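You operate a simulated robot arm through the tools that you are given. There is no shell and no other tool.

The job below is to be done with a simulated robot arm. You get a single attempt, and the scene is never put back.

JOB
Get the flow plate ready for the next test.
Fine: park the blue slide, scrape the crust off, oil the plate's middle with the dauber from the tin, then stand the ring there; tools back. Set down upright: small orange scraper, oil dauber with the purple grip, steel flow ring. A coat counts when it lies all over at full strength: go over it till it gets no stronger. What is to be rubbed or washed off counts as gone when no trace of it is left.

The check looks at the end state, three seconds after you hand in, the way a careful person would. Anything else that was tipped, shoved, dropped, spilled or broken makes it a failure.

ROBOT AND FRAMES
A 6-joint arm with a fingered hand, fixed in place. Base frame: the origin is on the floor under the middle of its stand, x ahead of it, y to its left, z up. Units: mm, degrees, N and s.
With the tool pointing down near the work surface it reaches from about 300 to 800 mm from the base axis. Its first joint turns from -166.0 to 166.0 degrees. Payload 4 kg.
Tool frame: the origin (TCP) lies between the finger pads and is the grasp point; the fingertips stand 26 mm ahead of it; z points along the fingers, y is the line along which they close. The gripper opens to 132 mm; its body begins 73 mm behind the TCP. The gripper is a hand of 5 fingers: y runs from the thumb to the fingers, the wrist lies at [0, 0, -239] in the tool frame, and closing takes about 1.5 s.
Orientation is that of the tool frame in the base frame, as [roll, pitch, yaw] about the fixed x, y, z axes, in that order (R = Rz(yaw) Ry(pitch) Rx(roll)). With the fingers straight down and closing along the base's y, the tool's x points along the base's -x, its y along +y and its z along -z.

CONTROLS
- The arm moves only by the tool move_arm. Its arguments are lists of equal length, an entry for each row: "offset": the shift along the tool's x, y, z in m, a list of three; "rotation": the turn, a rotation vector about the tool's x, y, z in degrees, a list of three; "grip": the gripper command, from -1 (shut) to 1 (fully open), values between in proportion. In form: {"offset": [[x, y, z], ...], "rotation": [[rx, ry, rz], ...], "grip": [grip, ...]}. A call has 1 to 20 rows; each row shifts and turns the commanded pose from where the row before left it, along the tool's axes as they then stand. A row lasts 0.2 s, in which the tool goes at most 50 mm and 8.6 degrees; a call with a longer step from one row to the next is refused whole, and so is a gripper value outside its range. A pose out of reach is approached as far as the arm can. The call stops where the force on the tool passes 40 N (or 10 N more than at its start, if that is more) or the arm is blocked; 0.2 s more then pass. Each finger travels about 45 mm/s and halts on what it meets, pressing with about 33 N; the grip force reading is that of the motor and also rises with nothing between the fingers. The clock runs only during rows and for 0.2 s after the last one: add rows that do not move to give the fingers time. It gives the time, the measured TCP pose, the force on the tool (base axes), the opening and the grip force at its end, in the units of the frame above (readings bear some noise), with the torque about the TCP (base axes, N m) and any sound that the robot's microphone picked up.
- Cameras (640 x 400 px; columns grow to the right, rows downward): "scene" is fixed at [399.9, -646.6, 1526.1]; the picture's right is [1.00, -0.06, 0.00], its down [-0.03, -0.46, -0.89] and it looks along [0.05, 0.88, -0.47] (base axes); focal length 314 px, centre (320, 200). "wrist" rides on the gripper at [84, 2, -97] in the tool frame; the picture's right is [-0.02, 1.00, 0.00], its down [-0.75, -0.02, -0.66] and it looks along [-0.66, -0.01, 0.75] (tool axes); focal length 270 px, centre (320, 200). There is no depth. A picture from a camera that has moved, and an enlarged one, comes with that camera's place and axes in the base frame and with its lens.
- camera(camera): a new picture of that camera. No time passes.
- preshape(shape): the hand has 5 fingers and takes this shape, open, in about a second: jaw (thumb against the fingers, like two jaws); tri (thumb and two fingers); tip (a fingertip pinch); poke (one finger out to press); point (the index stretched); flat (the hand flat); cup (the hand cupped); fist (a fist). The gripper value then closes the fingers along that shape, each until it touches; the sizes above hold for jaw. It gives what a move gives, with no picture.
- enlarge(camera, box): a new picture of the part [left, top, right, bottom] of that camera's present view, enlarged. No time passes.
- finish_job(): hands the job in; it is judged then, once.

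Nothing tells you positions but the pictures and the camera data. Unless the task says otherwise, let go and move clear before handing in.

The tools are called after "Call:" by a JSON object that holds its "op" and its "data". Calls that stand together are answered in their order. move_arm: Moves the arm, as the interface text tells. Its arguments: {"type":"object","properties":{"offset":{"type":"array","items":{"type":"array","items":{"type":"number"}}},"rotation":{"type":"array","items":{"type":"array","items":{"type":"number"}}},"grip":{"type":"array","items":{"type":"number"}}},"required":["offset","rotation","grip"]} The other tools are called the same way: preshape (shape) gives the hand a shape; camera (camera) takes a picture; enlarge (camera, box) takes an enlarged picture of a part of a camera's view; finish_job () hands the job in.

At the start:

```text
time_s: 0.0
tool_pos: [311.7, 214.5, 1348.3]
tool_rot: [-180.0, 0.1, -179.9]
contact_force: [-0.5, -0.7, 0.5]
moment: [-0.02, 0.01, 0.02]
finger_gap: 132.0
gripper_force: 0.1
shape: jaw
```

scene: 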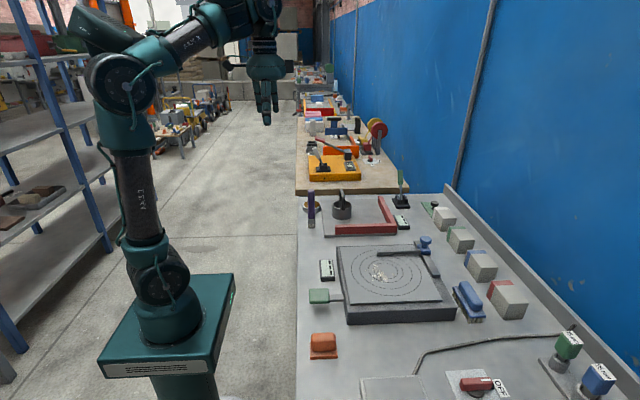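
wrist: 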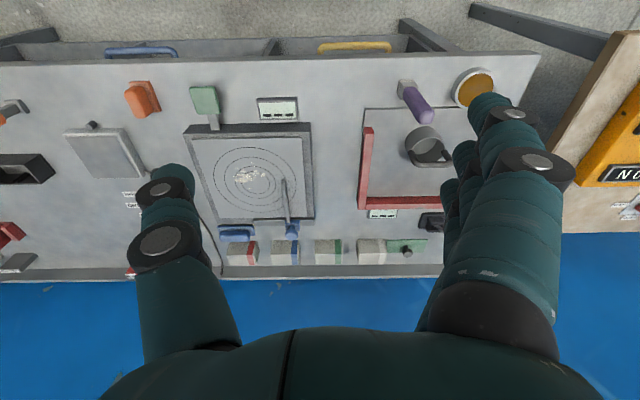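

I see a bench with a flow plate (concentric rings, crust in the middle, a blue-knobbed slide/arm at one corner), an orange scraper, a purple-grip dauber, a tin, a steel ring in a red-framed area, and coloured blocks. I'll look closer before moving.

Call:
{"op": "enlarge", "data": {"camera": "scene", "box": [290, 170, 470, 282]}}

Call:
{"op": "enlarge", "data": {"camera": "scene", "box": [290, 270, 490, 395]}}

Call:
{"op": "enlarge", "data": {"camera": "scene", "box": [320, 225, 460, 330]}}

Call:
{"op": "enlarge", "data": {"camera": "wrist", "box": [160, 60, 340, 280]}}

Call:
{"op": "enlarge", "data": {"camera": "wrist", "box": [340, 50, 520, 270]}}

Call:
{"op": "enlarge", "data": {"camera": "wrist", "box": [0, 50, 200, 290]}}

```text
3.56 times, centred on (380, 226) of scene
camera zoom: at [399.9, -646.6, 1526.1], right [1.0, -0.06, 0.0], down [-0.03, -0.46, -0.89], along [0.05, 0.88, -0.47], focal length 1116 px, centre (107, 108)
```

zoom: 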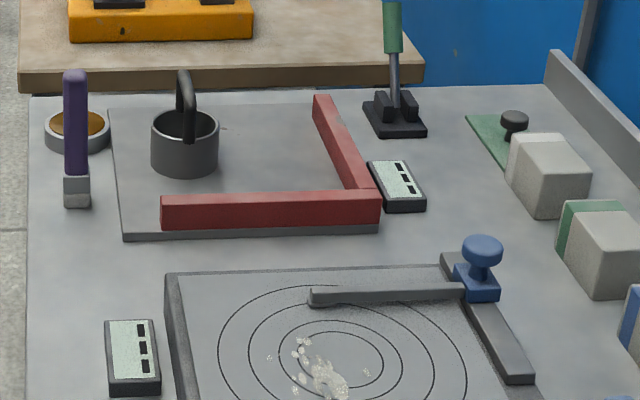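

```text
3.20 times, centred on (390, 332) of scene
camera zoom: at [399.9, -646.6, 1526.1], right [1.0, -0.06, 0.0], down [-0.03, -0.46, -0.89], along [0.05, 0.88, -0.47], focal length 1005 px, centre (96, -224)
```

zoom: 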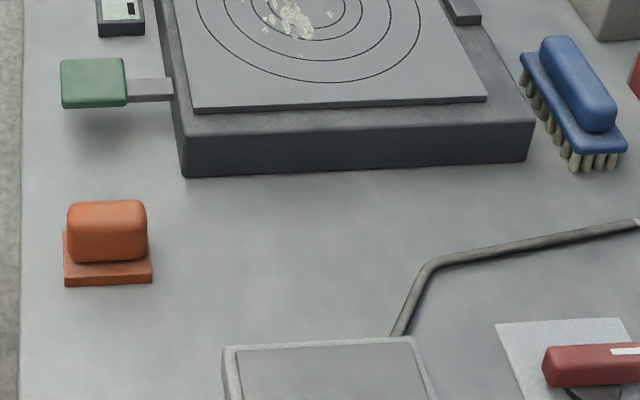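

```text
3.81 times, centred on (390, 278) of scene
camera zoom: at [399.9, -646.6, 1526.1], right [1.0, -0.06, 0.0], down [-0.03, -0.46, -0.89], along [0.05, 0.88, -0.47], focal length 1196 px, centre (53, -95)
```

zoom: 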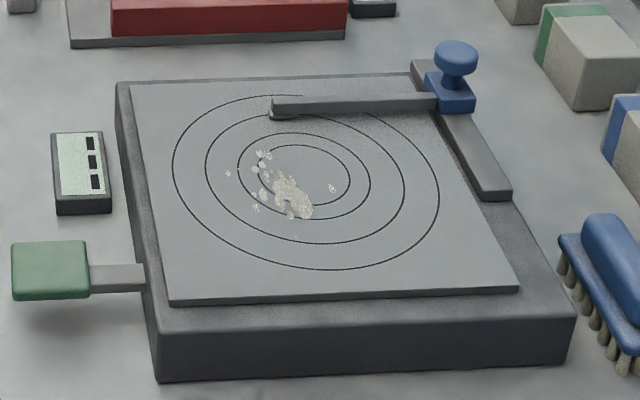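

```text
1.82 times, centred on (250, 170) of wrist
camera zoom: at [226.2, 216.2, 1446.0], right [0.02, 1.0, 0.0], down [0.75, -0.02, 0.66], along [0.66, -0.01, -0.75], focal length 491 px, centre (447, 254)
```

zoom: 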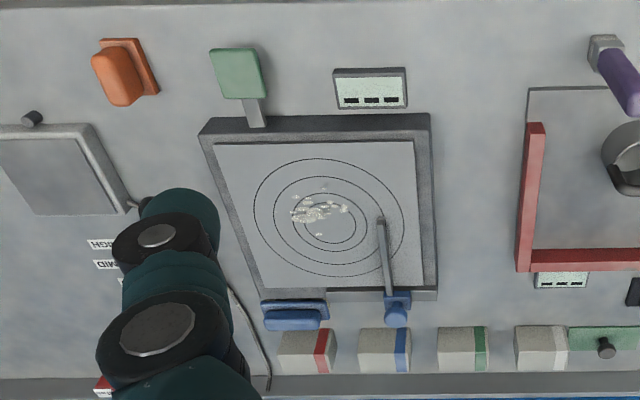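

```text
1.82 times, centred on (430, 160) of wrist
camera zoom: at [226.2, 216.2, 1446.0], right [0.02, 1.0, 0.0], down [0.75, -0.02, 0.66], along [0.66, -0.01, -0.75], focal length 491 px, centre (120, 273)
```

zoom: 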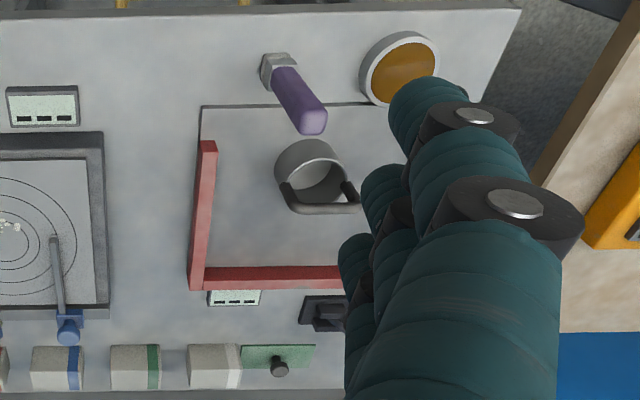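

```text
1.67 times, centred on (100, 170) of wrist
camera zoom: at [226.2, 216.2, 1446.0], right [0.02, 1.0, 0.0], down [0.75, -0.02, 0.66], along [0.66, -0.01, -0.75], focal length 450 px, centre (687, 250)
```

zoom: 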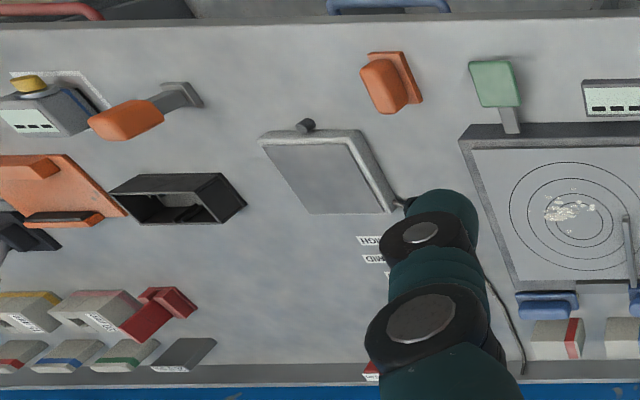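

The plate's top is at roughly z=908, the crust is near (617, 35), and the bench is at about z=860. There are two orange tools, so I'll move the hand high along the bench to tell the items apart.

Call:
{"op": "move_arm", "data": {"offset": [[-0.0057, -0.0429, 0.0123], [-0.0057, -0.0429, 0.0123], [-0.0057, -0.0429, 0.0123], [-0.0057, -0.0429, 0.0123], [-0.0057, -0.0429, 0.0123], [-0.0057, -0.0429, 0.0123], [-0.0057, -0.0429, 0.0123], [-0.0057, -0.0429, 0.0123], [-0.0057, -0.0429, 0.0123], [-0.0057, -0.0429, 0.0123], [-0.0057, -0.0429, 0.0123], [-0.0057, -0.0429, 0.0123]], "rotation": [[0, 0, 0], [0, 0, 0], [0, 0, 0], [0, 0, 0], [0, 0, 0], [0, 0, 0], [0, 0, 0], [0, 0, 0], [0, 0, 0], [0, 0, 0], [0, 0, 0], [0, 0, 0]], "grip": [1, 1, 1, 1, 1, 1, 1, 1, 1, 1, 1, 1]}}

Call:
{"op": "camera", "data": {"camera": "wrist"}}

Call:
{"op": "camera", "data": {"camera": "scene"}}

```text
time_s: 2.6
tool_pos: [380.7, -300.0, 1200.5]
tool_rot: [-180.0, 0.1, 180.0]
contact_force: [-0.8, 0.5, 0.4]
moment: [0.01, -0.01, 0.0]
finger_gap: 132.1
gripper_force: 0.1
shape: jaw
```

```text
taken
camera wrist: at [295.5, -297.8, 1299.3], right [0.02, 1.0, 0.0], down [0.75, -0.02, 0.66], along [0.66, -0.01, -0.75], focal length 270 px, centre (320, 200)
```

wrist: 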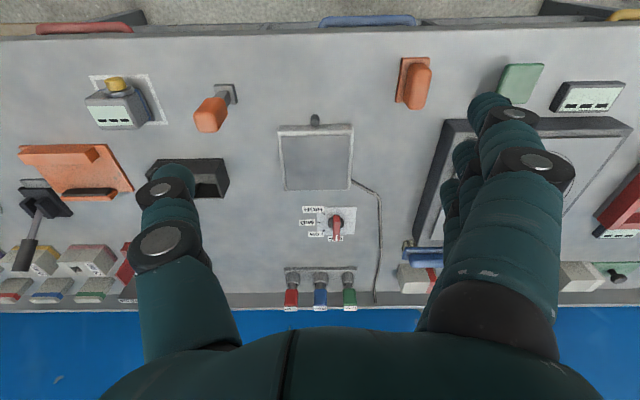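

```text
taken
```

scene: 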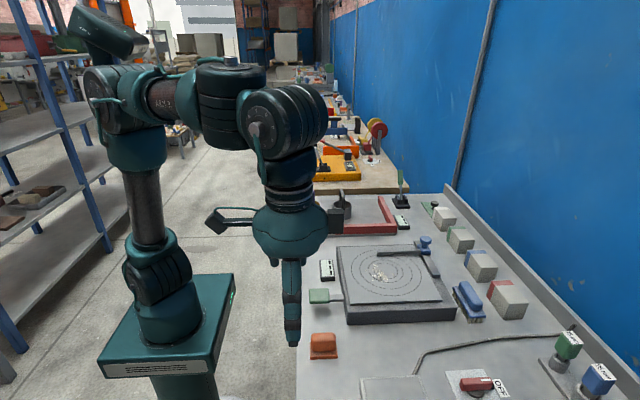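

Call:
{"op": "enlarge", "data": {"camera": "wrist", "box": [60, 40, 260, 220]}}

Call:
{"op": "enlarge", "data": {"camera": "wrist", "box": [370, 40, 640, 220]}}

Call:
{"op": "enlarge", "data": {"camera": "wrist", "box": [250, 100, 410, 320]}}

Call:
{"op": "enlarge", "data": {"camera": "wrist", "box": [0, 120, 150, 320]}}

```text
2.22 times, centred on (160, 130) of wrist
camera zoom: at [295.5, -297.8, 1299.3], right [0.02, 1.0, 0.0], down [0.75, -0.02, 0.66], along [0.66, -0.01, -0.75], focal length 601 px, centre (676, 356)
```

zoom: 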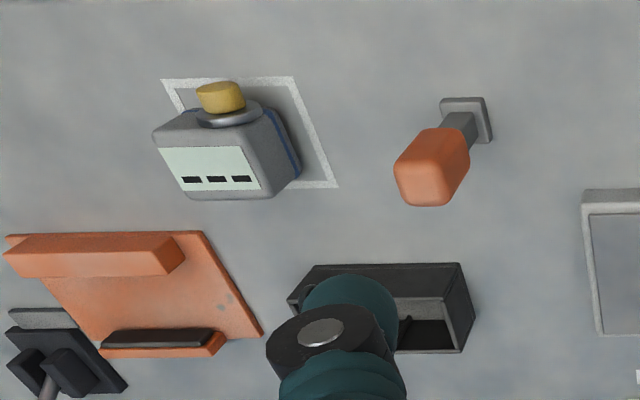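

```text
2.22 times, centred on (505, 130) of wrist
camera zoom: at [295.5, -297.8, 1299.3], right [0.02, 1.0, 0.0], down [0.75, -0.02, 0.66], along [0.66, -0.01, -0.75], focal length 601 px, centre (-91, 356)
```

zoom: 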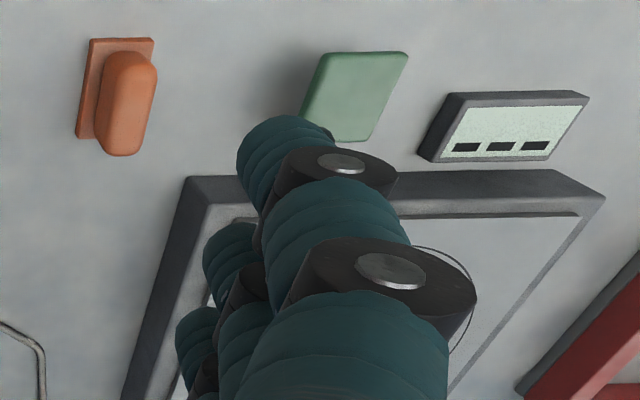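

```text
1.82 times, centred on (330, 210) of wrist
camera zoom: at [295.5, -297.8, 1299.3], right [0.02, 1.0, 0.0], down [0.75, -0.02, 0.66], along [0.66, -0.01, -0.75], focal length 491 px, centre (302, 182)
```

zoom: 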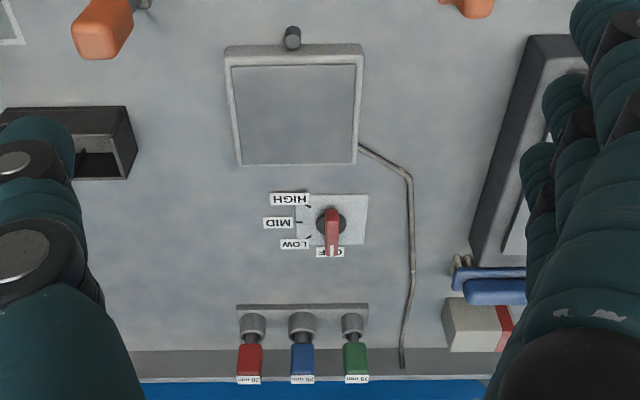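

```text
2.00 times, centred on (75, 220) of wrist
camera zoom: at [295.5, -297.8, 1299.3], right [0.02, 1.0, 0.0], down [0.75, -0.02, 0.66], along [0.66, -0.01, -0.75], focal length 541 px, centre (810, 160)
```

zoom: 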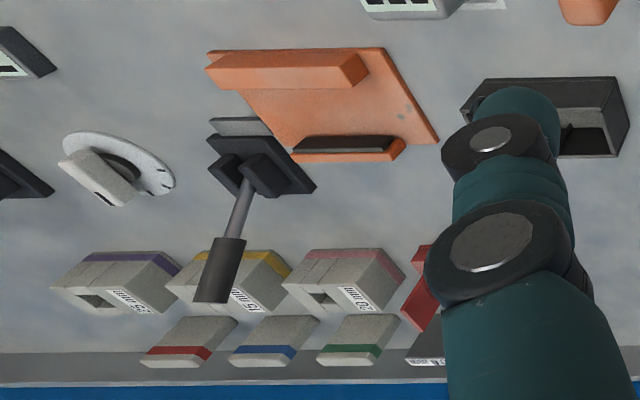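

The hand sees two orange tools: a solid orange block on a thin orange base by the plate, near (442, -175), and an orange handle on a grey foot near (450, -450). I'll go lower over the first one to inspect it.

Call:
{"op": "move_arm", "data": {"offset": [[0.0102, 0.025, 0.028], [0.0102, 0.025, 0.028], [0.0102, 0.025, 0.028], [0.0102, 0.025, 0.028], [0.0102, 0.025, 0.028]], "rotation": [[0, 0, 0], [0, 0, 0], [0, 0, 0], [0, 0, 0], [0, 0, 0]], "grip": [1, 1, 1, 1, 1]}}

Call:
{"op": "camera", "data": {"camera": "wrist"}}

Call:
{"op": "enlarge", "data": {"camera": "wrist", "box": [240, 100, 400, 240]}}

```text
time_s: 3.8
tool_pos: [329.8, -175.3, 1060.7]
tool_rot: [-179.9, 0.0, -179.9]
contact_force: [-0.2, -0.2, 0.6]
moment: [-0.01, 0.0, -0.01]
finger_gap: 131.7
gripper_force: 0.0
shape: jaw
```

```text
taken
camera wrist: at [243.9, -172.6, 1158.4], right [0.02, 1.0, 0.0], down [0.75, -0.02, 0.66], along [0.66, -0.01, -0.75], focal length 270 px, centre (320, 200)
```

wrist: 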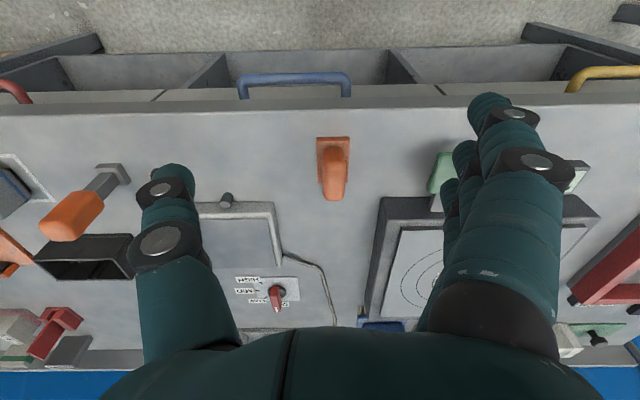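

```text
2.86 times, centred on (320, 170) of wrist
camera zoom: at [243.9, -172.6, 1158.4], right [0.02, 1.0, 0.0], down [0.75, -0.02, 0.66], along [0.66, -0.01, -0.75], focal length 772 px, centre (320, 286)
```

zoom: 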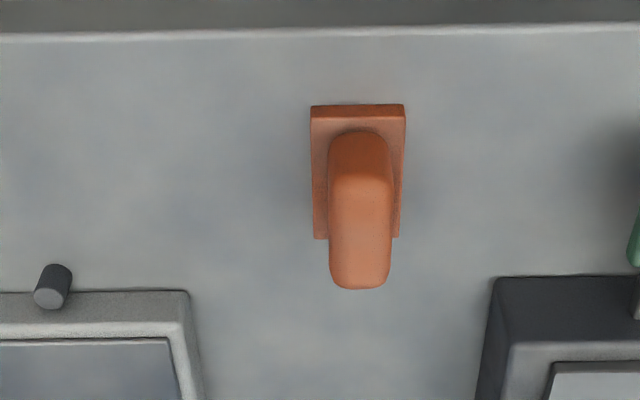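

Call:
{"op": "enlarge", "data": {"camera": "wrist", "box": [0, 130, 160, 290]}}

Call:
{"op": "enlarge", "data": {"camera": "wrist", "box": [360, 130, 480, 340]}}

```text
2.50 times, centred on (80, 210) of wrist
camera zoom: at [243.9, -172.6, 1158.4], right [0.02, 1.0, 0.0], down [0.75, -0.02, 0.66], along [0.66, -0.01, -0.75], focal length 676 px, centre (920, 175)
```

zoom: 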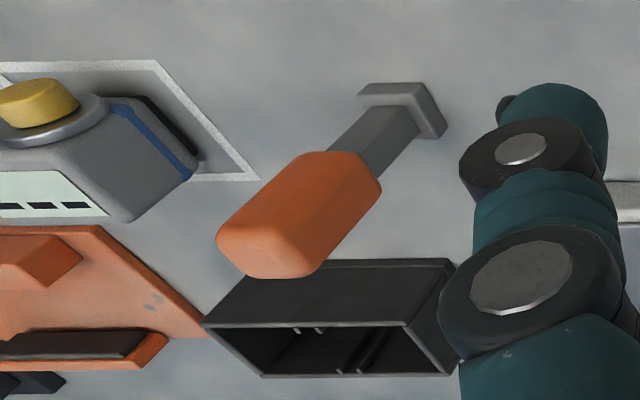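

```text
1.90 times, centred on (420, 235) of wrist
camera zoom: at [243.9, -172.6, 1158.4], right [0.02, 1.0, 0.0], down [0.75, -0.02, 0.66], along [0.66, -0.01, -0.75], focal length 515 px, centre (130, 133)
```

zoom: 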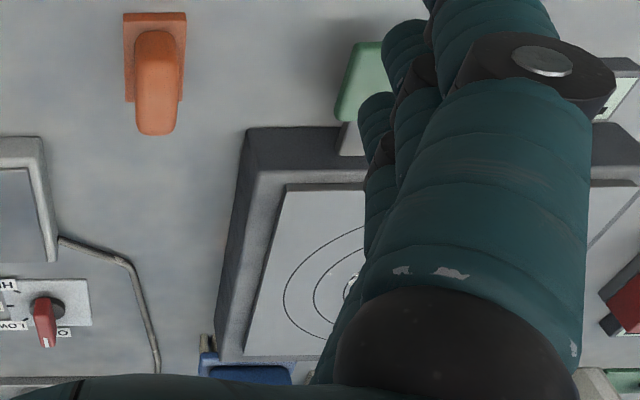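

A is a solid orange scraper with a flat base, while B looks like a tamper with a grey foot, so I take A as the small orange scraper. Next I'll look at the plate and the slide.

Call:
{"op": "move_arm", "data": {"offset": [[-0.0167, 0.0392, -0.01155], [-0.0167, 0.0392, -0.01155], [-0.0167, 0.0392, -0.01155], [-0.0167, 0.0392, -0.01155], [-0.0167, 0.0392, -0.01155], [-0.0167, 0.0392, -0.01155]], "rotation": [[0, 0, 0], [0, 0, 0], [0, 0, 0], [0, 0, 0], [0, 0, 0], [0, 0, 0]], "grip": [1, 1, 1, 1, 1, 1]}}

Call:
{"op": "camera", "data": {"camera": "wrist"}}

Call:
{"op": "enlarge", "data": {"camera": "wrist", "box": [220, 80, 460, 300]}}

```text
time_s: 5.2
tool_pos: [428.3, 60.6, 1131.1]
tool_rot: [180.0, 0.1, -180.0]
contact_force: [-0.4, -0.1, 0.0]
moment: [0.0, 0.01, 0.01]
finger_gap: 131.9
gripper_force: 0.0
shape: jaw
```

```text
taken
camera wrist: at [343.3, 62.8, 1228.5], right [0.02, 1.0, 0.0], down [0.75, -0.02, 0.66], along [0.66, -0.01, -0.75], focal length 270 px, centre (320, 200)
```

wrist: 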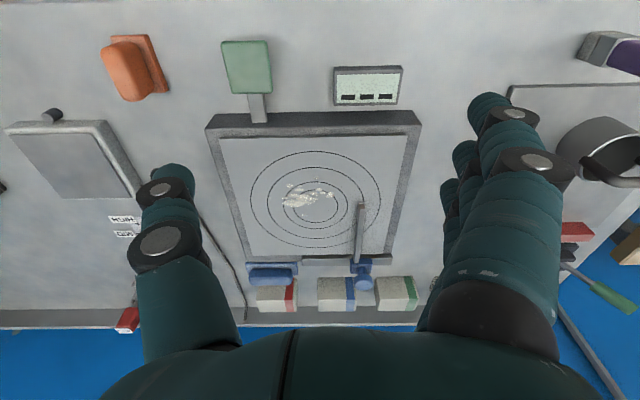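

```text
1.82 times, centred on (340, 190) of wrist
camera zoom: at [343.3, 62.8, 1228.5], right [0.02, 1.0, 0.0], down [0.75, -0.02, 0.66], along [0.66, -0.01, -0.75], focal length 491 px, centre (284, 218)
```

zoom: 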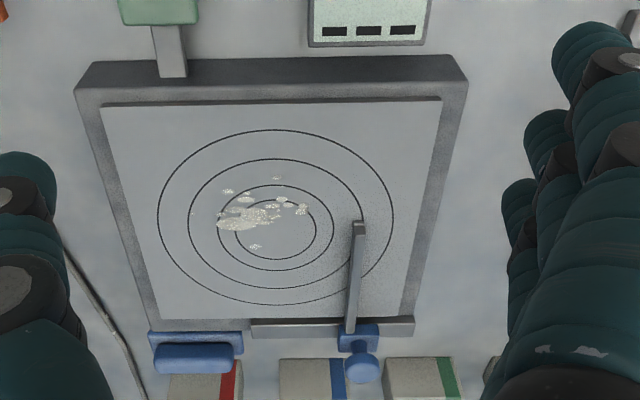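

Call:
{"op": "enlarge", "data": {"camera": "scene", "box": [390, 225, 470, 285]}}

Call:
{"op": "enlarge", "data": {"camera": "wrist", "box": [320, 190, 440, 310]}}

Call:
{"op": "enlarge", "data": {"camera": "wrist", "box": [220, 30, 420, 140]}}

```text
6.67 times, centred on (430, 255) of scene
camera zoom: at [399.9, -646.6, 1526.1], right [1.0, -0.06, 0.0], down [-0.03, -0.46, -0.89], along [0.05, 0.88, -0.47], focal length 2093 px, centre (-413, -167)
```

zoom: 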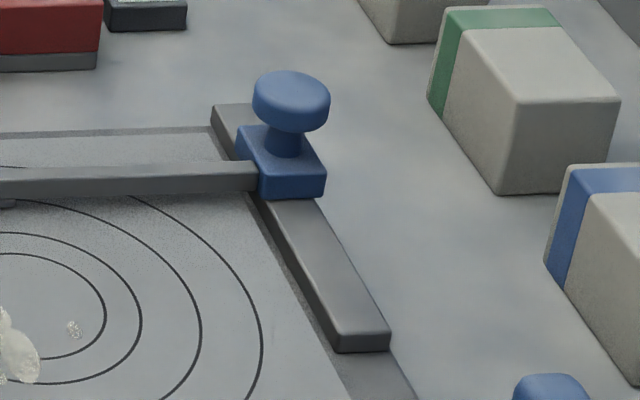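

```text
3.33 times, centred on (380, 250) of wrist
camera zoom: at [343.3, 62.8, 1228.5], right [0.02, 1.0, 0.0], down [0.75, -0.02, 0.66], along [0.66, -0.01, -0.75], focal length 901 px, centre (120, 33)
```

zoom: 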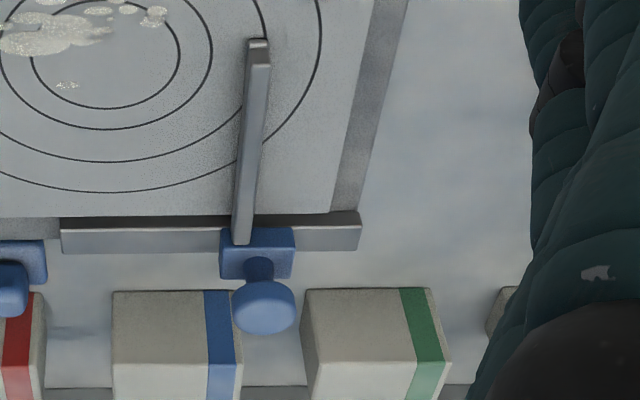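

```text
3.20 times, centred on (320, 85) of wrist
camera zoom: at [343.3, 62.8, 1228.5], right [0.02, 1.0, 0.0], down [0.75, -0.02, 0.66], along [0.66, -0.01, -0.75], focal length 865 px, centre (320, 568)
```

zoom: 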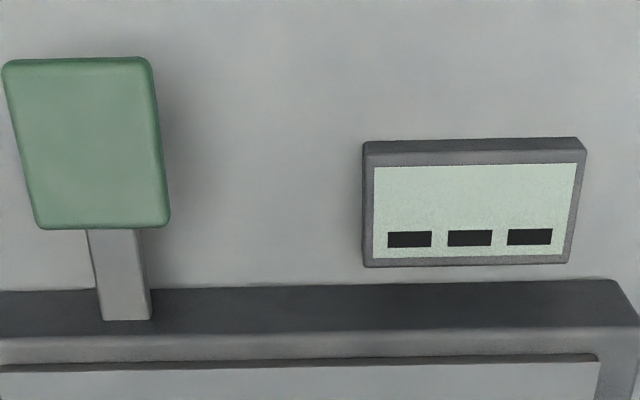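

The plate's centre is about (641, 51), and the blue slide knob is at about (769, 131, 967) on a rail spanning y≈21 to 192. Its arm lies over the outer circles, so parking should mean the +y end, clear of the rings. I'll bring the hand above the knob.

Call:
{"op": "move_arm", "data": {"offset": [[-0.03786, 0.00782, 0.01011], [-0.03786, 0.00782, 0.01011], [-0.03786, 0.00782, 0.01011], [-0.03786, 0.00782, 0.01011], [-0.03786, 0.00782, 0.01011], [-0.03786, 0.00782, 0.01011], [-0.03786, 0.00782, 0.01011], [-0.03786, 0.00782, 0.01011], [-0.03786, 0.00782, 0.01011]], "rotation": [[0, 0, 0], [0, 0, 0], [0, 0, 0], [0, 0, 0], [0, 0, 0], [0, 0, 0], [0, 0, 0], [0, 0, 0], [0, 0, 0]], "grip": [0.21, 0.21, 0.21, 0.21, 0.21, 0.21, 0.21, 0.21, 0.21]}}

Call:
{"op": "camera", "data": {"camera": "wrist"}}

Call:
{"op": "camera", "data": {"camera": "scene"}}

```text
time_s: 7.2
tool_pos: [769.4, 131.3, 1037.0]
tool_rot: [-179.9, -0.2, -179.9]
contact_force: [-1.1, -0.4, 6.9]
moment: [0.05, -0.12, 0.04]
finger_gap: 80.3
gripper_force: 0.0
shape: jaw
```

```text
taken
camera wrist: at [683.5, 132.6, 1135.7], right [0.02, 1.0, 0.0], down [0.76, -0.01, 0.65], along [0.65, -0.01, -0.76], focal length 270 px, centre (320, 200)
```

wrist: 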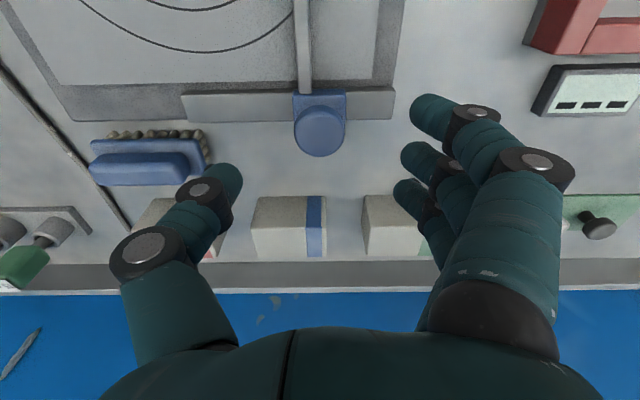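

```text
taken
```

scene: 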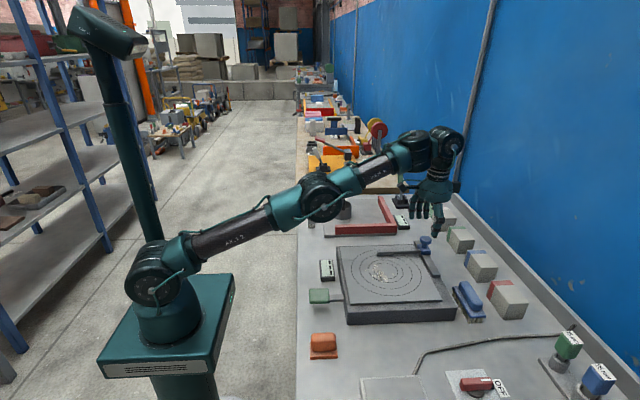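

The knob is straight below the hand, with the thumb on the -y side and the fingers on the +y side. I'll lower around it and push it with the thumb towards +y until it stops.

Call:
{"op": "move_arm", "data": {"offset": [[0, 0, 0.02], [0, 0, 0.02], [0, 0, 0.02], [0, 0, 0]], "rotation": [[0, 0, 0], [0, 0, 0], [0, 0, 0], [0, 0, 0]], "grip": [0.21, 0.21, 0.0, -0.1]}}

Call:
{"op": "camera", "data": {"camera": "wrist"}}

Call:
{"op": "enlarge", "data": {"camera": "scene", "box": [380, 190, 480, 290]}}

```text
time_s: 8.2
tool_pos: [772.3, 131.5, 978.1]
tool_rot: [179.9, 0.2, -179.9]
contact_force: [0.2, -0.1, -0.5]
moment: [-0.02, 0.0, -0.02]
finger_gap: 60.5
gripper_force: 0.0
shape: jaw
```

```text
taken
camera wrist: at [685.2, 132.5, 1076.3], right [0.02, 1.0, 0.0], down [0.75, -0.02, 0.66], along [0.66, -0.01, -0.75], focal length 270 px, centre (320, 200)
```

wrist: 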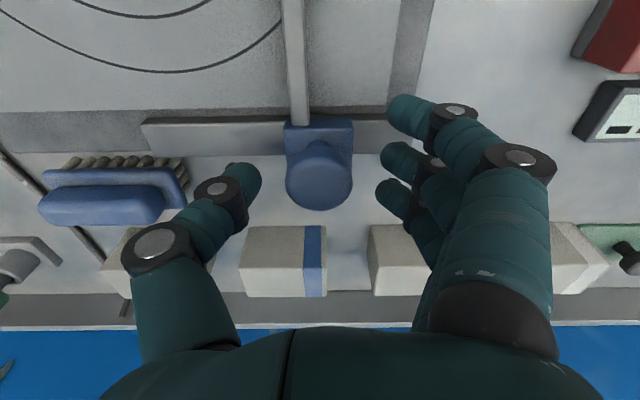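

```text
4.00 times, centred on (430, 240) of scene
camera zoom: at [399.9, -646.6, 1526.1], right [1.0, -0.06, 0.0], down [-0.03, -0.46, -0.89], along [0.05, 0.88, -0.47], focal length 1256 px, centre (-120, 40)
```

zoom: 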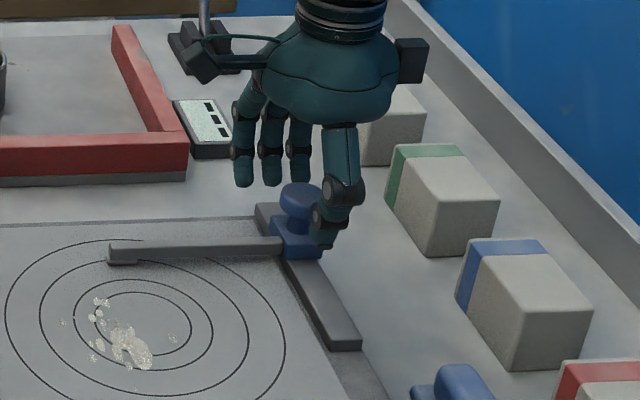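

Call:
{"op": "move_arm", "data": {"offset": [[0, 0.005, 0], [0, 0.005, 0], [0, 0.005, 0], [0, 0.005, 0], [0, 0.005, 0], [0, 0.005, 0], [0, 0.005, 0], [0, 0.005, 0]], "rotation": [[0, 0, 0], [0, 0, 0], [0, 0, 0], [0, 0, 0], [0, 0, 0], [0, 0, 0], [0, 0, 0], [0, 0, 0]], "grip": [-0.1, -0.1, -0.1, -0.1, -0.1, -0.1, -0.1, -0.1]}}

Call:
{"op": "camera", "data": {"camera": "wrist"}}

Call:
{"op": "enlarge", "data": {"camera": "scene", "box": [380, 190, 480, 290]}}

```text
time_s: 10.0
tool_pos: [771.5, 170.5, 979.6]
tool_rot: [180.0, 0.2, 180.0]
contact_force: [-0.4, -1.4, -0.1]
moment: [-0.03, -0.02, -0.02]
finger_gap: 60.8
gripper_force: 0.0
shape: jaw
```

```text
taken
camera wrist: at [685.2, 172.2, 1076.8], right [0.02, 1.0, 0.0], down [0.75, -0.02, 0.66], along [0.66, -0.01, -0.75], focal length 270 px, centre (320, 200)
```

wrist: 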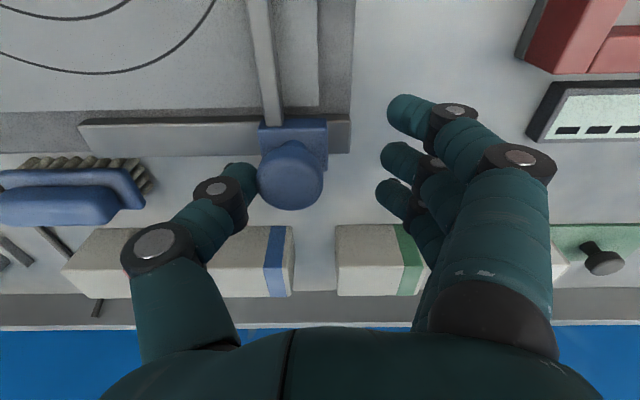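

```text
4.00 times, centred on (430, 240) of scene
camera zoom: at [399.9, -646.6, 1526.1], right [1.0, -0.06, 0.0], down [-0.03, -0.46, -0.89], along [0.05, 0.88, -0.47], focal length 1256 px, centre (-120, 40)
```

zoom: 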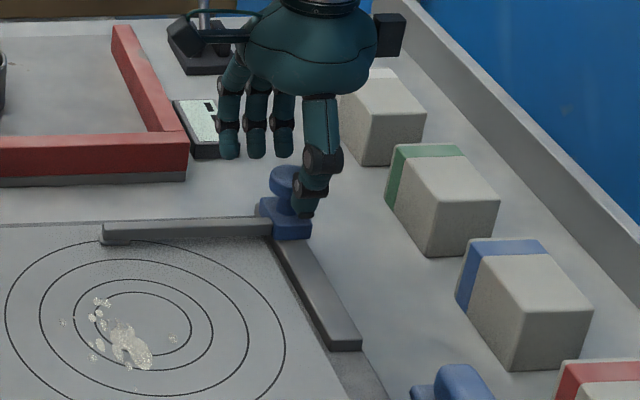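

Call:
{"op": "move_arm", "data": {"offset": [[0, 0.004, 0], [0, 0.004, 0], [0, 0.004, 0], [0, 0.004, 0], [0, 0.003, 0], [0, 0.003, 0], [0, 0.003, 0], [0, 0.003, 0]], "rotation": [[0, 0, 0], [0, 0, 0], [0, 0, 0], [0, 0, 0], [0, 0, 0], [0, 0, 0], [0, 0, 0], [0, 0, 0]], "grip": [-0.1, -0.1, -0.1, -0.1, -0.1, -0.1, -0.1, -0.1]}}

Call:
{"op": "camera", "data": {"camera": "wrist"}}

Call:
{"op": "enlarge", "data": {"camera": "scene", "box": [380, 190, 480, 290]}}

```text
time_s: 11.8
tool_pos: [771.1, 198.5, 980.3]
tool_rot: [180.0, 0.0, 179.9]
contact_force: [-0.2, -1.4, -0.7]
moment: [-0.06, 0.01, 0.0]
finger_gap: 61.1
gripper_force: 0.1
shape: jaw
```

```text
taken
camera wrist: at [685.1, 200.9, 1076.8], right [0.02, 1.0, 0.0], down [0.75, -0.02, 0.66], along [0.66, -0.01, -0.75], focal length 270 px, centre (320, 200)
```

wrist: 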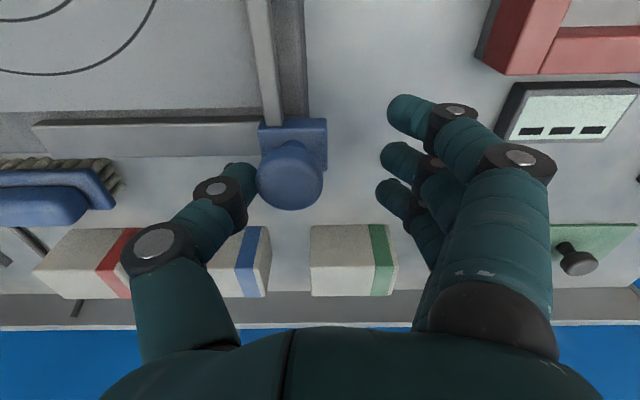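

```text
4.00 times, centred on (430, 240) of scene
camera zoom: at [399.9, -646.6, 1526.1], right [1.0, -0.06, 0.0], down [-0.03, -0.46, -0.89], along [0.05, 0.88, -0.47], focal length 1256 px, centre (-120, 40)
```

zoom: 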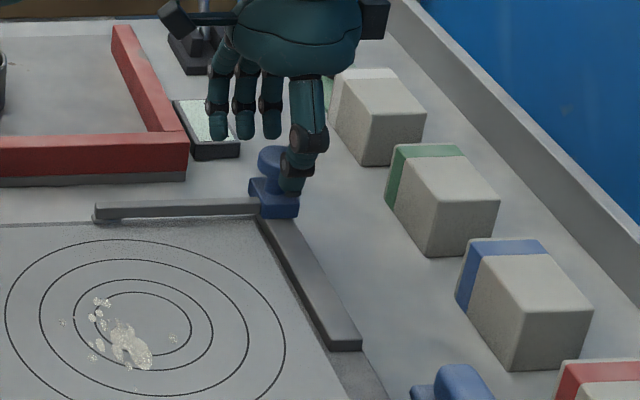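

Call:
{"op": "enlarge", "data": {"camera": "wrist", "box": [200, 80, 400, 240]}}

Call:
{"op": "enlarge", "data": {"camera": "scene", "box": [400, 215, 450, 265]}}

```text
2.50 times, centred on (300, 160) of wrist
camera zoom: at [685.1, 200.9, 1076.8], right [0.02, 1.0, 0.0], down [0.75, -0.02, 0.66], along [0.66, -0.01, -0.75], focal length 676 px, centre (370, 300)
```

zoom: 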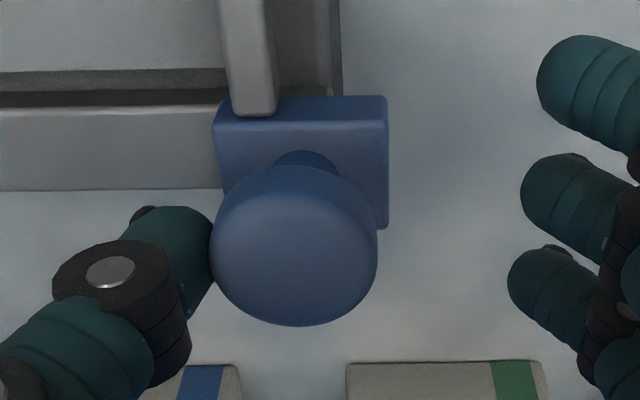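

```text
8.00 times, centred on (425, 240) of scene
camera zoom: at [399.9, -646.6, 1526.1], right [1.0, -0.06, 0.0], down [-0.03, -0.46, -0.89], along [0.05, 0.88, -0.47], focal length 2512 px, centre (-520, -120)
```

zoom: 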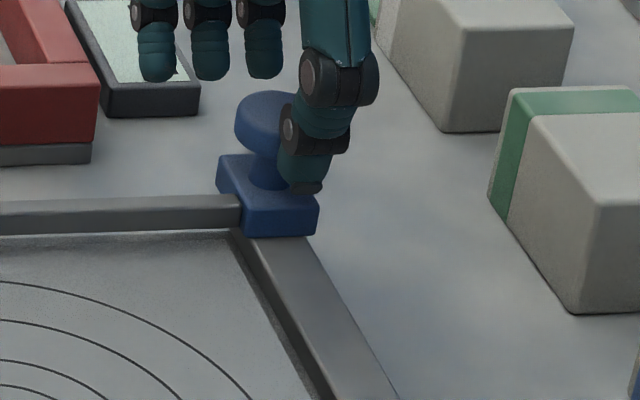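

Call:
{"op": "move_arm", "data": {"offset": [[0, 0.002, 0], [0, 0.002, 0], [0, 0.002, 0], [0, 0.002, 0]], "rotation": [[0, 0, 0], [0, 0, 0], [0, 0, 0], [0, 0, 0]], "grip": [-0.1, -0.1, -0.1, -0.1]}}

Call:
{"op": "enlarge", "data": {"camera": "wrist", "box": [200, 80, 400, 240]}}

Call:
{"op": "enlarge", "data": {"camera": "scene", "box": [400, 215, 450, 265]}}

```text
time_s: 12.8
tool_pos: [770.1, 206.9, 981.0]
tool_rot: [180.0, 0.3, 180.0]
contact_force: [0.3, -2.0, 1.0]
moment: [-0.03, 0.01, 0.04]
finger_gap: 61.5
gripper_force: 0.0
shape: jaw
```

```text
2.50 times, centred on (300, 160) of wrist
camera zoom: at [684.9, 208.5, 1077.2], right [0.02, 1.0, 0.0], down [0.75, -0.02, 0.66], along [0.66, -0.01, -0.75], focal length 676 px, centre (370, 300)
```

zoom: 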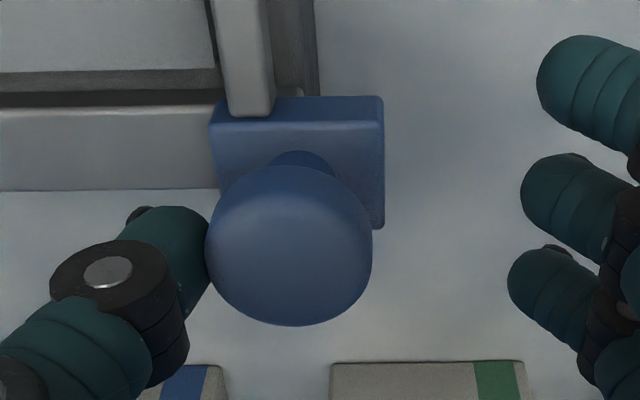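

```text
8.00 times, centred on (425, 240) of scene
camera zoom: at [399.9, -646.6, 1526.1], right [1.0, -0.06, 0.0], down [-0.03, -0.46, -0.89], along [0.05, 0.88, -0.47], focal length 2512 px, centre (-520, -120)
```

zoom: 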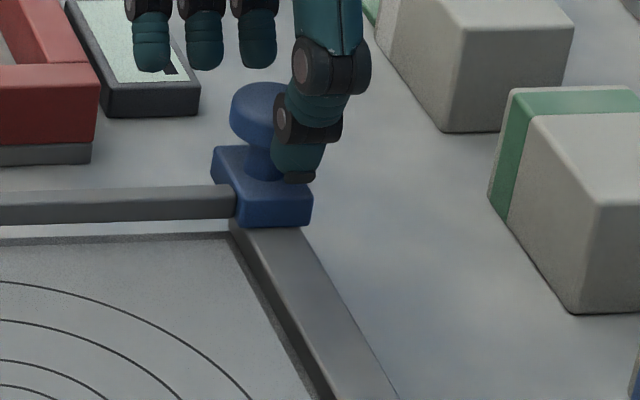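

Call:
{"op": "move_arm", "data": {"offset": [[0, 0.002, 0], [0, 0.002, 0], [0, 0, 0]], "rotation": [[0, 0, 0], [0, 0, 0], [0, 0, 0]], "grip": [-0.1, -0.1, -0.1]}}

Call:
{"op": "enlarge", "data": {"camera": "wrist", "box": [200, 80, 400, 240]}}

Call:
{"op": "enlarge", "data": {"camera": "scene", "box": [400, 215, 450, 265]}}

```text
time_s: 13.6
tool_pos: [771.2, 211.4, 978.3]
tool_rot: [-180.0, 0.0, 180.0]
contact_force: [0.2, -5.1, 0.7]
moment: [-0.11, 0.0, 0.02]
finger_gap: 64.2
gripper_force: 0.1
shape: jaw
```

```text
2.50 times, centred on (300, 160) of wrist
camera zoom: at [685.1, 212.3, 1077.0], right [0.02, 1.0, 0.0], down [0.75, -0.02, 0.66], along [0.66, -0.01, -0.75], focal length 676 px, centre (370, 300)
```

zoom: 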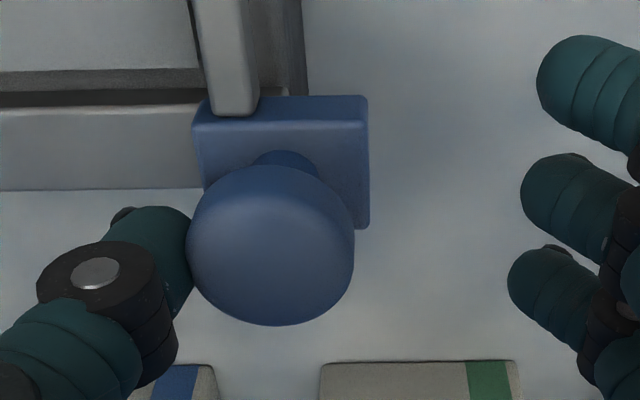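

```text
8.00 times, centred on (425, 240) of scene
camera zoom: at [399.9, -646.6, 1526.1], right [1.0, -0.06, 0.0], down [-0.03, -0.46, -0.89], along [0.05, 0.88, -0.47], focal length 2512 px, centre (-520, -120)
```

zoom: 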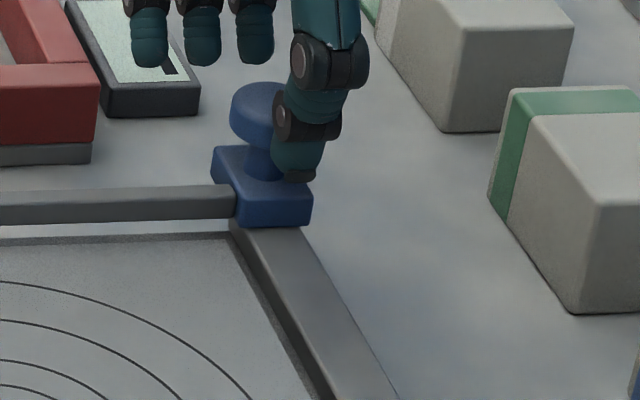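

The slide hit its end stop at +y: force jumped to 5 N and it stopped moving, and its arm is now off the plate. I'll back the thumb off, lift, and travel to above the scraper at (435, -159).

Call:
{"op": "move_arm", "data": {"offset": [[0, -0.008, 0], [0, -0.007, 0], [0, 0, -0.034], [0, 0, -0.034], [0, 0, -0.034], [0.028, -0.0297, 0], [0.028, -0.0297, 0], [0.028, -0.0297, 0], [0.028, -0.0297, 0], [0.028, -0.0297, 0], [0.028, -0.0297, 0], [0.028, -0.0297, 0], [0.028, -0.0297, 0], [0.028, -0.0297, 0], [0.028, -0.0297, 0], [0.028, -0.0297, 0], [0.028, -0.0297, 0]], "rotation": [[0, 0, 0], [0, 0, 0], [0, 0, 0], [0, 0, 0], [0, 0, 0], [0, 0, 0], [0, 0, 0], [0, 0, 0], [0, 0, 0], [0, 0, 0], [0, 0, 0], [0, 0, 0], [0, 0, 0], [0, 0, 0], [0, 0, 0], [0, 0, 0], [0, 0, 0]], "grip": [-0.1, -0.1, -0.1, -0.1, -0.1, 0.2, 0.2, 0.2, 0.2, 0.2, 0.2, 0.2, 0.2, 0.2, 0.2, 0.2, 0.2]}}

Call:
{"op": "camera", "data": {"camera": "wrist"}}

Call:
{"op": "camera", "data": {"camera": "scene"}}

```text
time_s: 17.2
tool_pos: [413.3, -169.3, 1060.5]
tool_rot: [-179.9, 0.1, -179.9]
contact_force: [-0.2, -0.1, -0.1]
moment: [0.03, 0.0, 0.03]
finger_gap: 78.4
gripper_force: 0.2
shape: jaw
out of reach, approached as far as the arm can: row 3, 4, 5
```

```text
taken
camera wrist: at [326.8, -167.7, 1158.0], right [0.02, 1.0, 0.0], down [0.75, -0.02, 0.66], along [0.66, -0.01, -0.75], focal length 270 px, centre (320, 200)
```

wrist: 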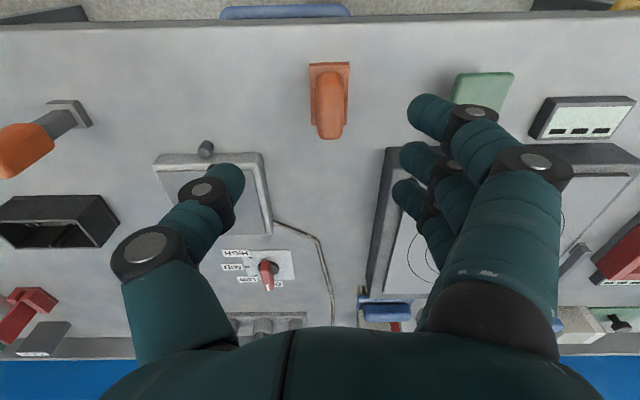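

```text
taken
```

scene: 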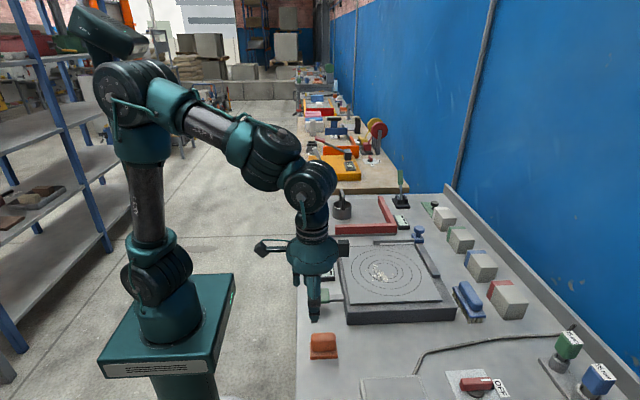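

Call:
{"op": "enlarge", "data": {"camera": "wrist", "box": [280, 40, 380, 160]}}

Call:
{"op": "enlarge", "data": {"camera": "scene", "box": [320, 220, 460, 330]}}

Call:
{"op": "enlarge", "data": {"camera": "scene", "box": [295, 310, 375, 370]}}

```text
3.33 times, centred on (330, 100) of wrist
camera zoom: at [326.8, -167.7, 1158.0], right [0.02, 1.0, 0.0], down [0.75, -0.02, 0.66], along [0.66, -0.01, -0.75], focal length 901 px, centre (287, 533)
```

zoom: 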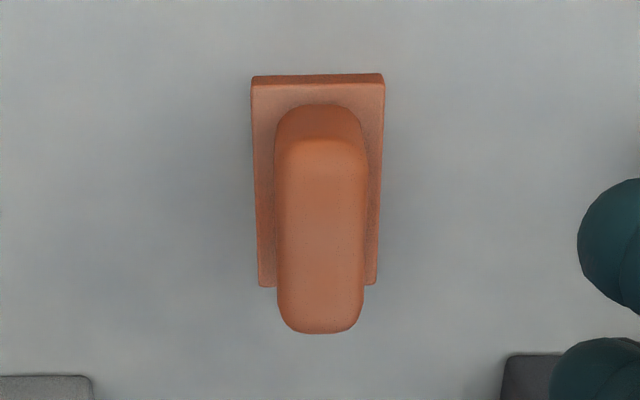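

```text
3.64 times, centred on (390, 275) of scene
camera zoom: at [399.9, -646.6, 1526.1], right [1.0, -0.06, 0.0], down [-0.03, -0.46, -0.89], along [0.05, 0.88, -0.47], focal length 1142 px, centre (66, -73)
```

zoom: 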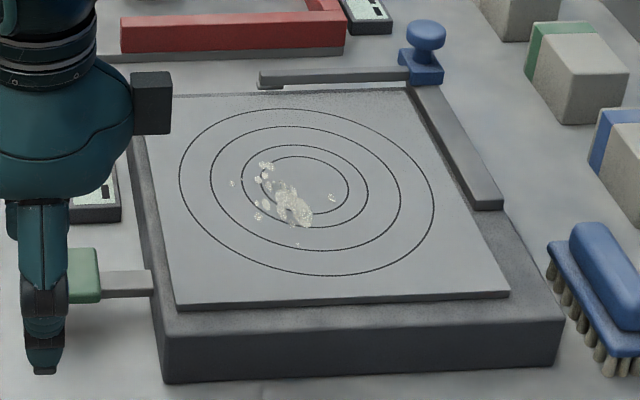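

```text
6.67 times, centred on (335, 340) of scene
camera zoom: at [399.9, -646.6, 1526.1], right [1.0, -0.06, 0.0], down [-0.03, -0.46, -0.89], along [0.05, 0.88, -0.47], focal length 2093 px, centre (220, -733)
```

zoom: 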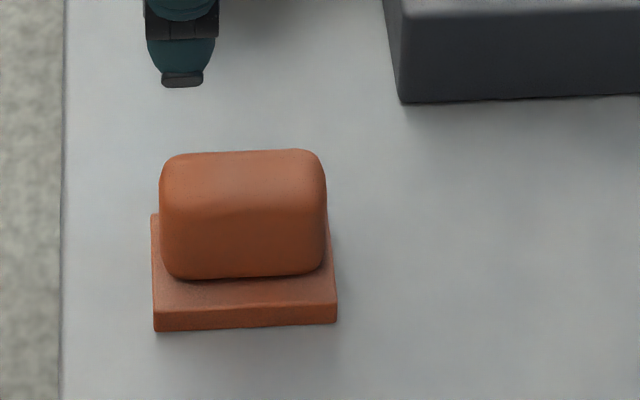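

The slide is parked clear of the panel. The scraper's base spans x 402–466 and y -178 to -138, and its grip is about 27 mm wide with its top at about z=912. I'll descend over it.

Call:
{"op": "move_arm", "data": {"offset": [[-0.0079, 0.0036, 0.0335], [-0.0079, 0.0036, 0.0335], [-0.0079, 0.0036, 0.0335], [0, 0, 0]], "rotation": [[0, 0, 0], [0, 0, 0], [0, 0, 0], [0, 0, 0]], "grip": [0.2, 0.2, 0.2, 0.2]}}

Call:
{"op": "camera", "data": {"camera": "wrist"}}

Call:
{"op": "enlarge", "data": {"camera": "scene", "box": [265, 230, 385, 370]}}

```text
time_s: 18.2
tool_pos: [437.7, -160.0, 958.8]
tool_rot: [-179.9, 0.1, -179.9]
contact_force: [-0.2, -0.2, -0.1]
moment: [0.01, 0.0, -0.03]
finger_gap: 78.8
gripper_force: 0.0
shape: jaw
```

```text
taken
camera wrist: at [351.9, -157.4, 1056.2], right [0.02, 1.0, 0.0], down [0.75, -0.02, 0.66], along [0.66, -0.01, -0.75], focal length 270 px, centre (320, 200)
```

wrist: 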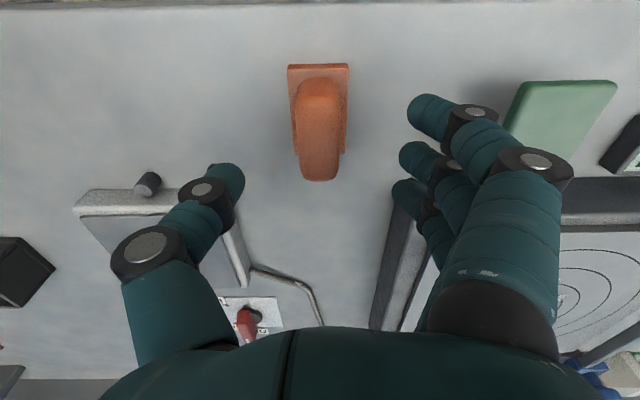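

```text
2.86 times, centred on (325, 300) of scene
camera zoom: at [399.9, -646.6, 1526.1], right [1.0, -0.06, 0.0], down [-0.03, -0.46, -0.89], along [0.05, 0.88, -0.47], focal length 897 px, centre (306, -86)
```

zoom: 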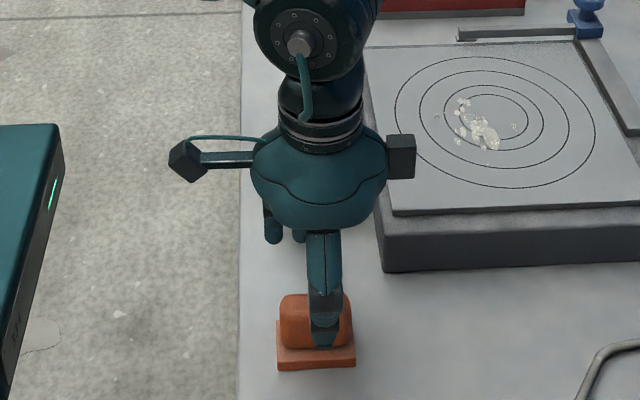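

Call:
{"op": "move_arm", "data": {"offset": [[0.008, 0.0015, 0.018], [0, 0, 0.018], [0, 0, 0.018], [0, 0, 0]], "rotation": [[0, 0, 0], [0, 0, 0], [0, 0, 0], [0, 0, 0]], "grip": [0.2, 0.2, 0.2, 0.2]}}

Call:
{"op": "camera", "data": {"camera": "wrist"}}

Call:
{"op": "enlarge", "data": {"camera": "scene", "box": [285, 280, 375, 380]}}

```text
time_s: 19.2
tool_pos: [428.8, -155.8, 905.1]
tool_rot: [180.0, 0.1, 180.0]
contact_force: [0.2, 0.9, -0.5]
moment: [0.0, -0.03, -0.01]
finger_gap: 78.4
gripper_force: 0.0
shape: jaw
```

```text
taken
camera wrist: at [343.1, -154.8, 1002.7], right [0.02, 1.0, 0.0], down [0.75, -0.02, 0.66], along [0.66, -0.01, -0.75], focal length 270 px, centre (320, 200)
```

wrist: 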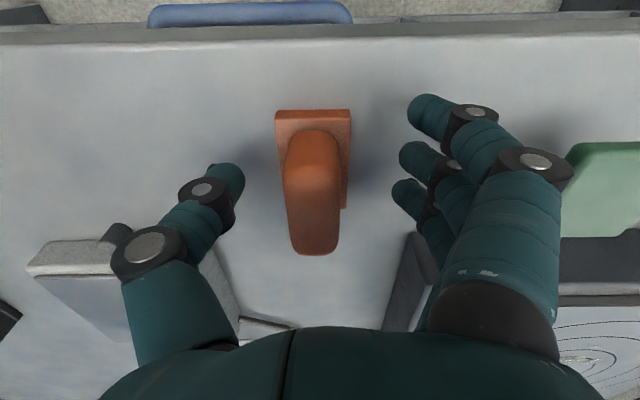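

```text
4.00 times, centred on (330, 330) of scene
camera zoom: at [399.9, -646.6, 1526.1], right [1.0, -0.06, 0.0], down [-0.03, -0.46, -0.89], along [0.05, 0.88, -0.47], focal length 1256 px, centre (280, -320)
```

zoom: 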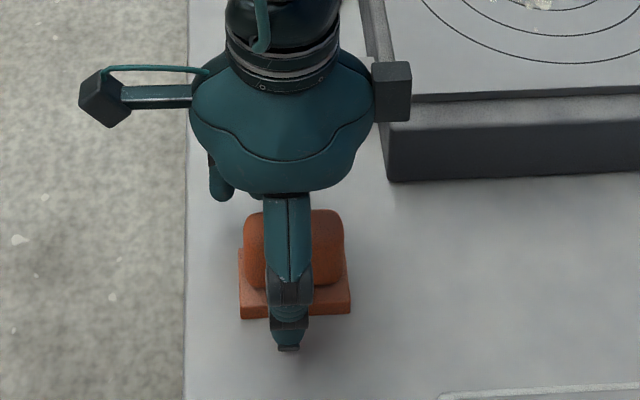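

Call:
{"op": "move_arm", "data": {"offset": [[0, -0.0025, 0], [0, 0, 0], [0, 0, 0], [0, 0, 0], [0, 0, 0], [0, 0, 0], [0, 0, 0], [0, 0, 0], [0, 0, 0]], "rotation": [[0, 0, 0], [0, 0, 0], [0, 0, 0], [0, 0, 0], [0, 0, 0], [0, 0, 0], [0, 0, 0], [0, 0, 0], [0, 0, 0]], "grip": [0.2, 0.0, -0.2, -0.4, -0.6, -1, -1, -1, -1]}}

Call:
{"op": "camera", "data": {"camera": "wrist"}}

Call:
{"op": "enlarge", "data": {"camera": "scene", "box": [285, 280, 375, 380]}}

```text
time_s: 21.2
tool_pos: [428.9, -158.9, 905.8]
tool_rot: [-180.0, 0.1, 180.0]
contact_force: [0.1, 0.3, 1.1]
moment: [0.02, 0.03, 0.02]
finger_gap: 15.5
gripper_force: 32.7
shape: jaw
```

```text
taken
camera wrist: at [342.8, -157.5, 1003.1], right [0.02, 1.0, 0.0], down [0.75, -0.02, 0.66], along [0.66, -0.01, -0.75], focal length 270 px, centre (320, 200)
```

wrist: 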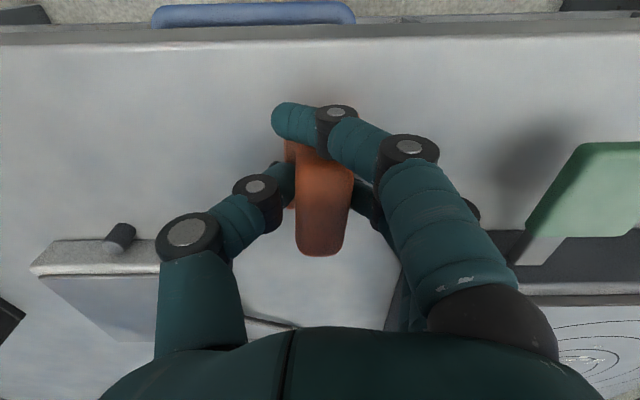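

```text
4.00 times, centred on (330, 330) of scene
camera zoom: at [399.9, -646.6, 1526.1], right [1.0, -0.06, 0.0], down [-0.03, -0.46, -0.89], along [0.05, 0.88, -0.47], focal length 1256 px, centre (280, -320)
```

zoom: 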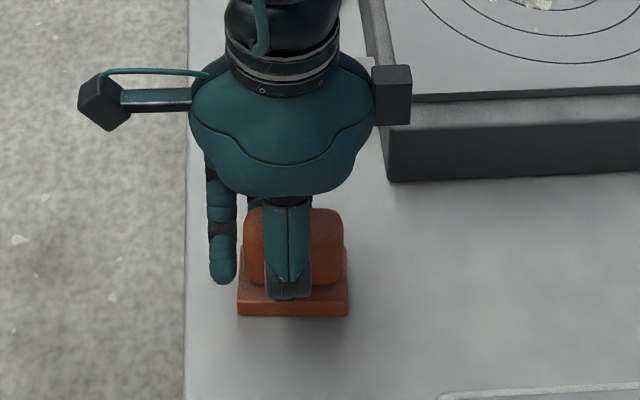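

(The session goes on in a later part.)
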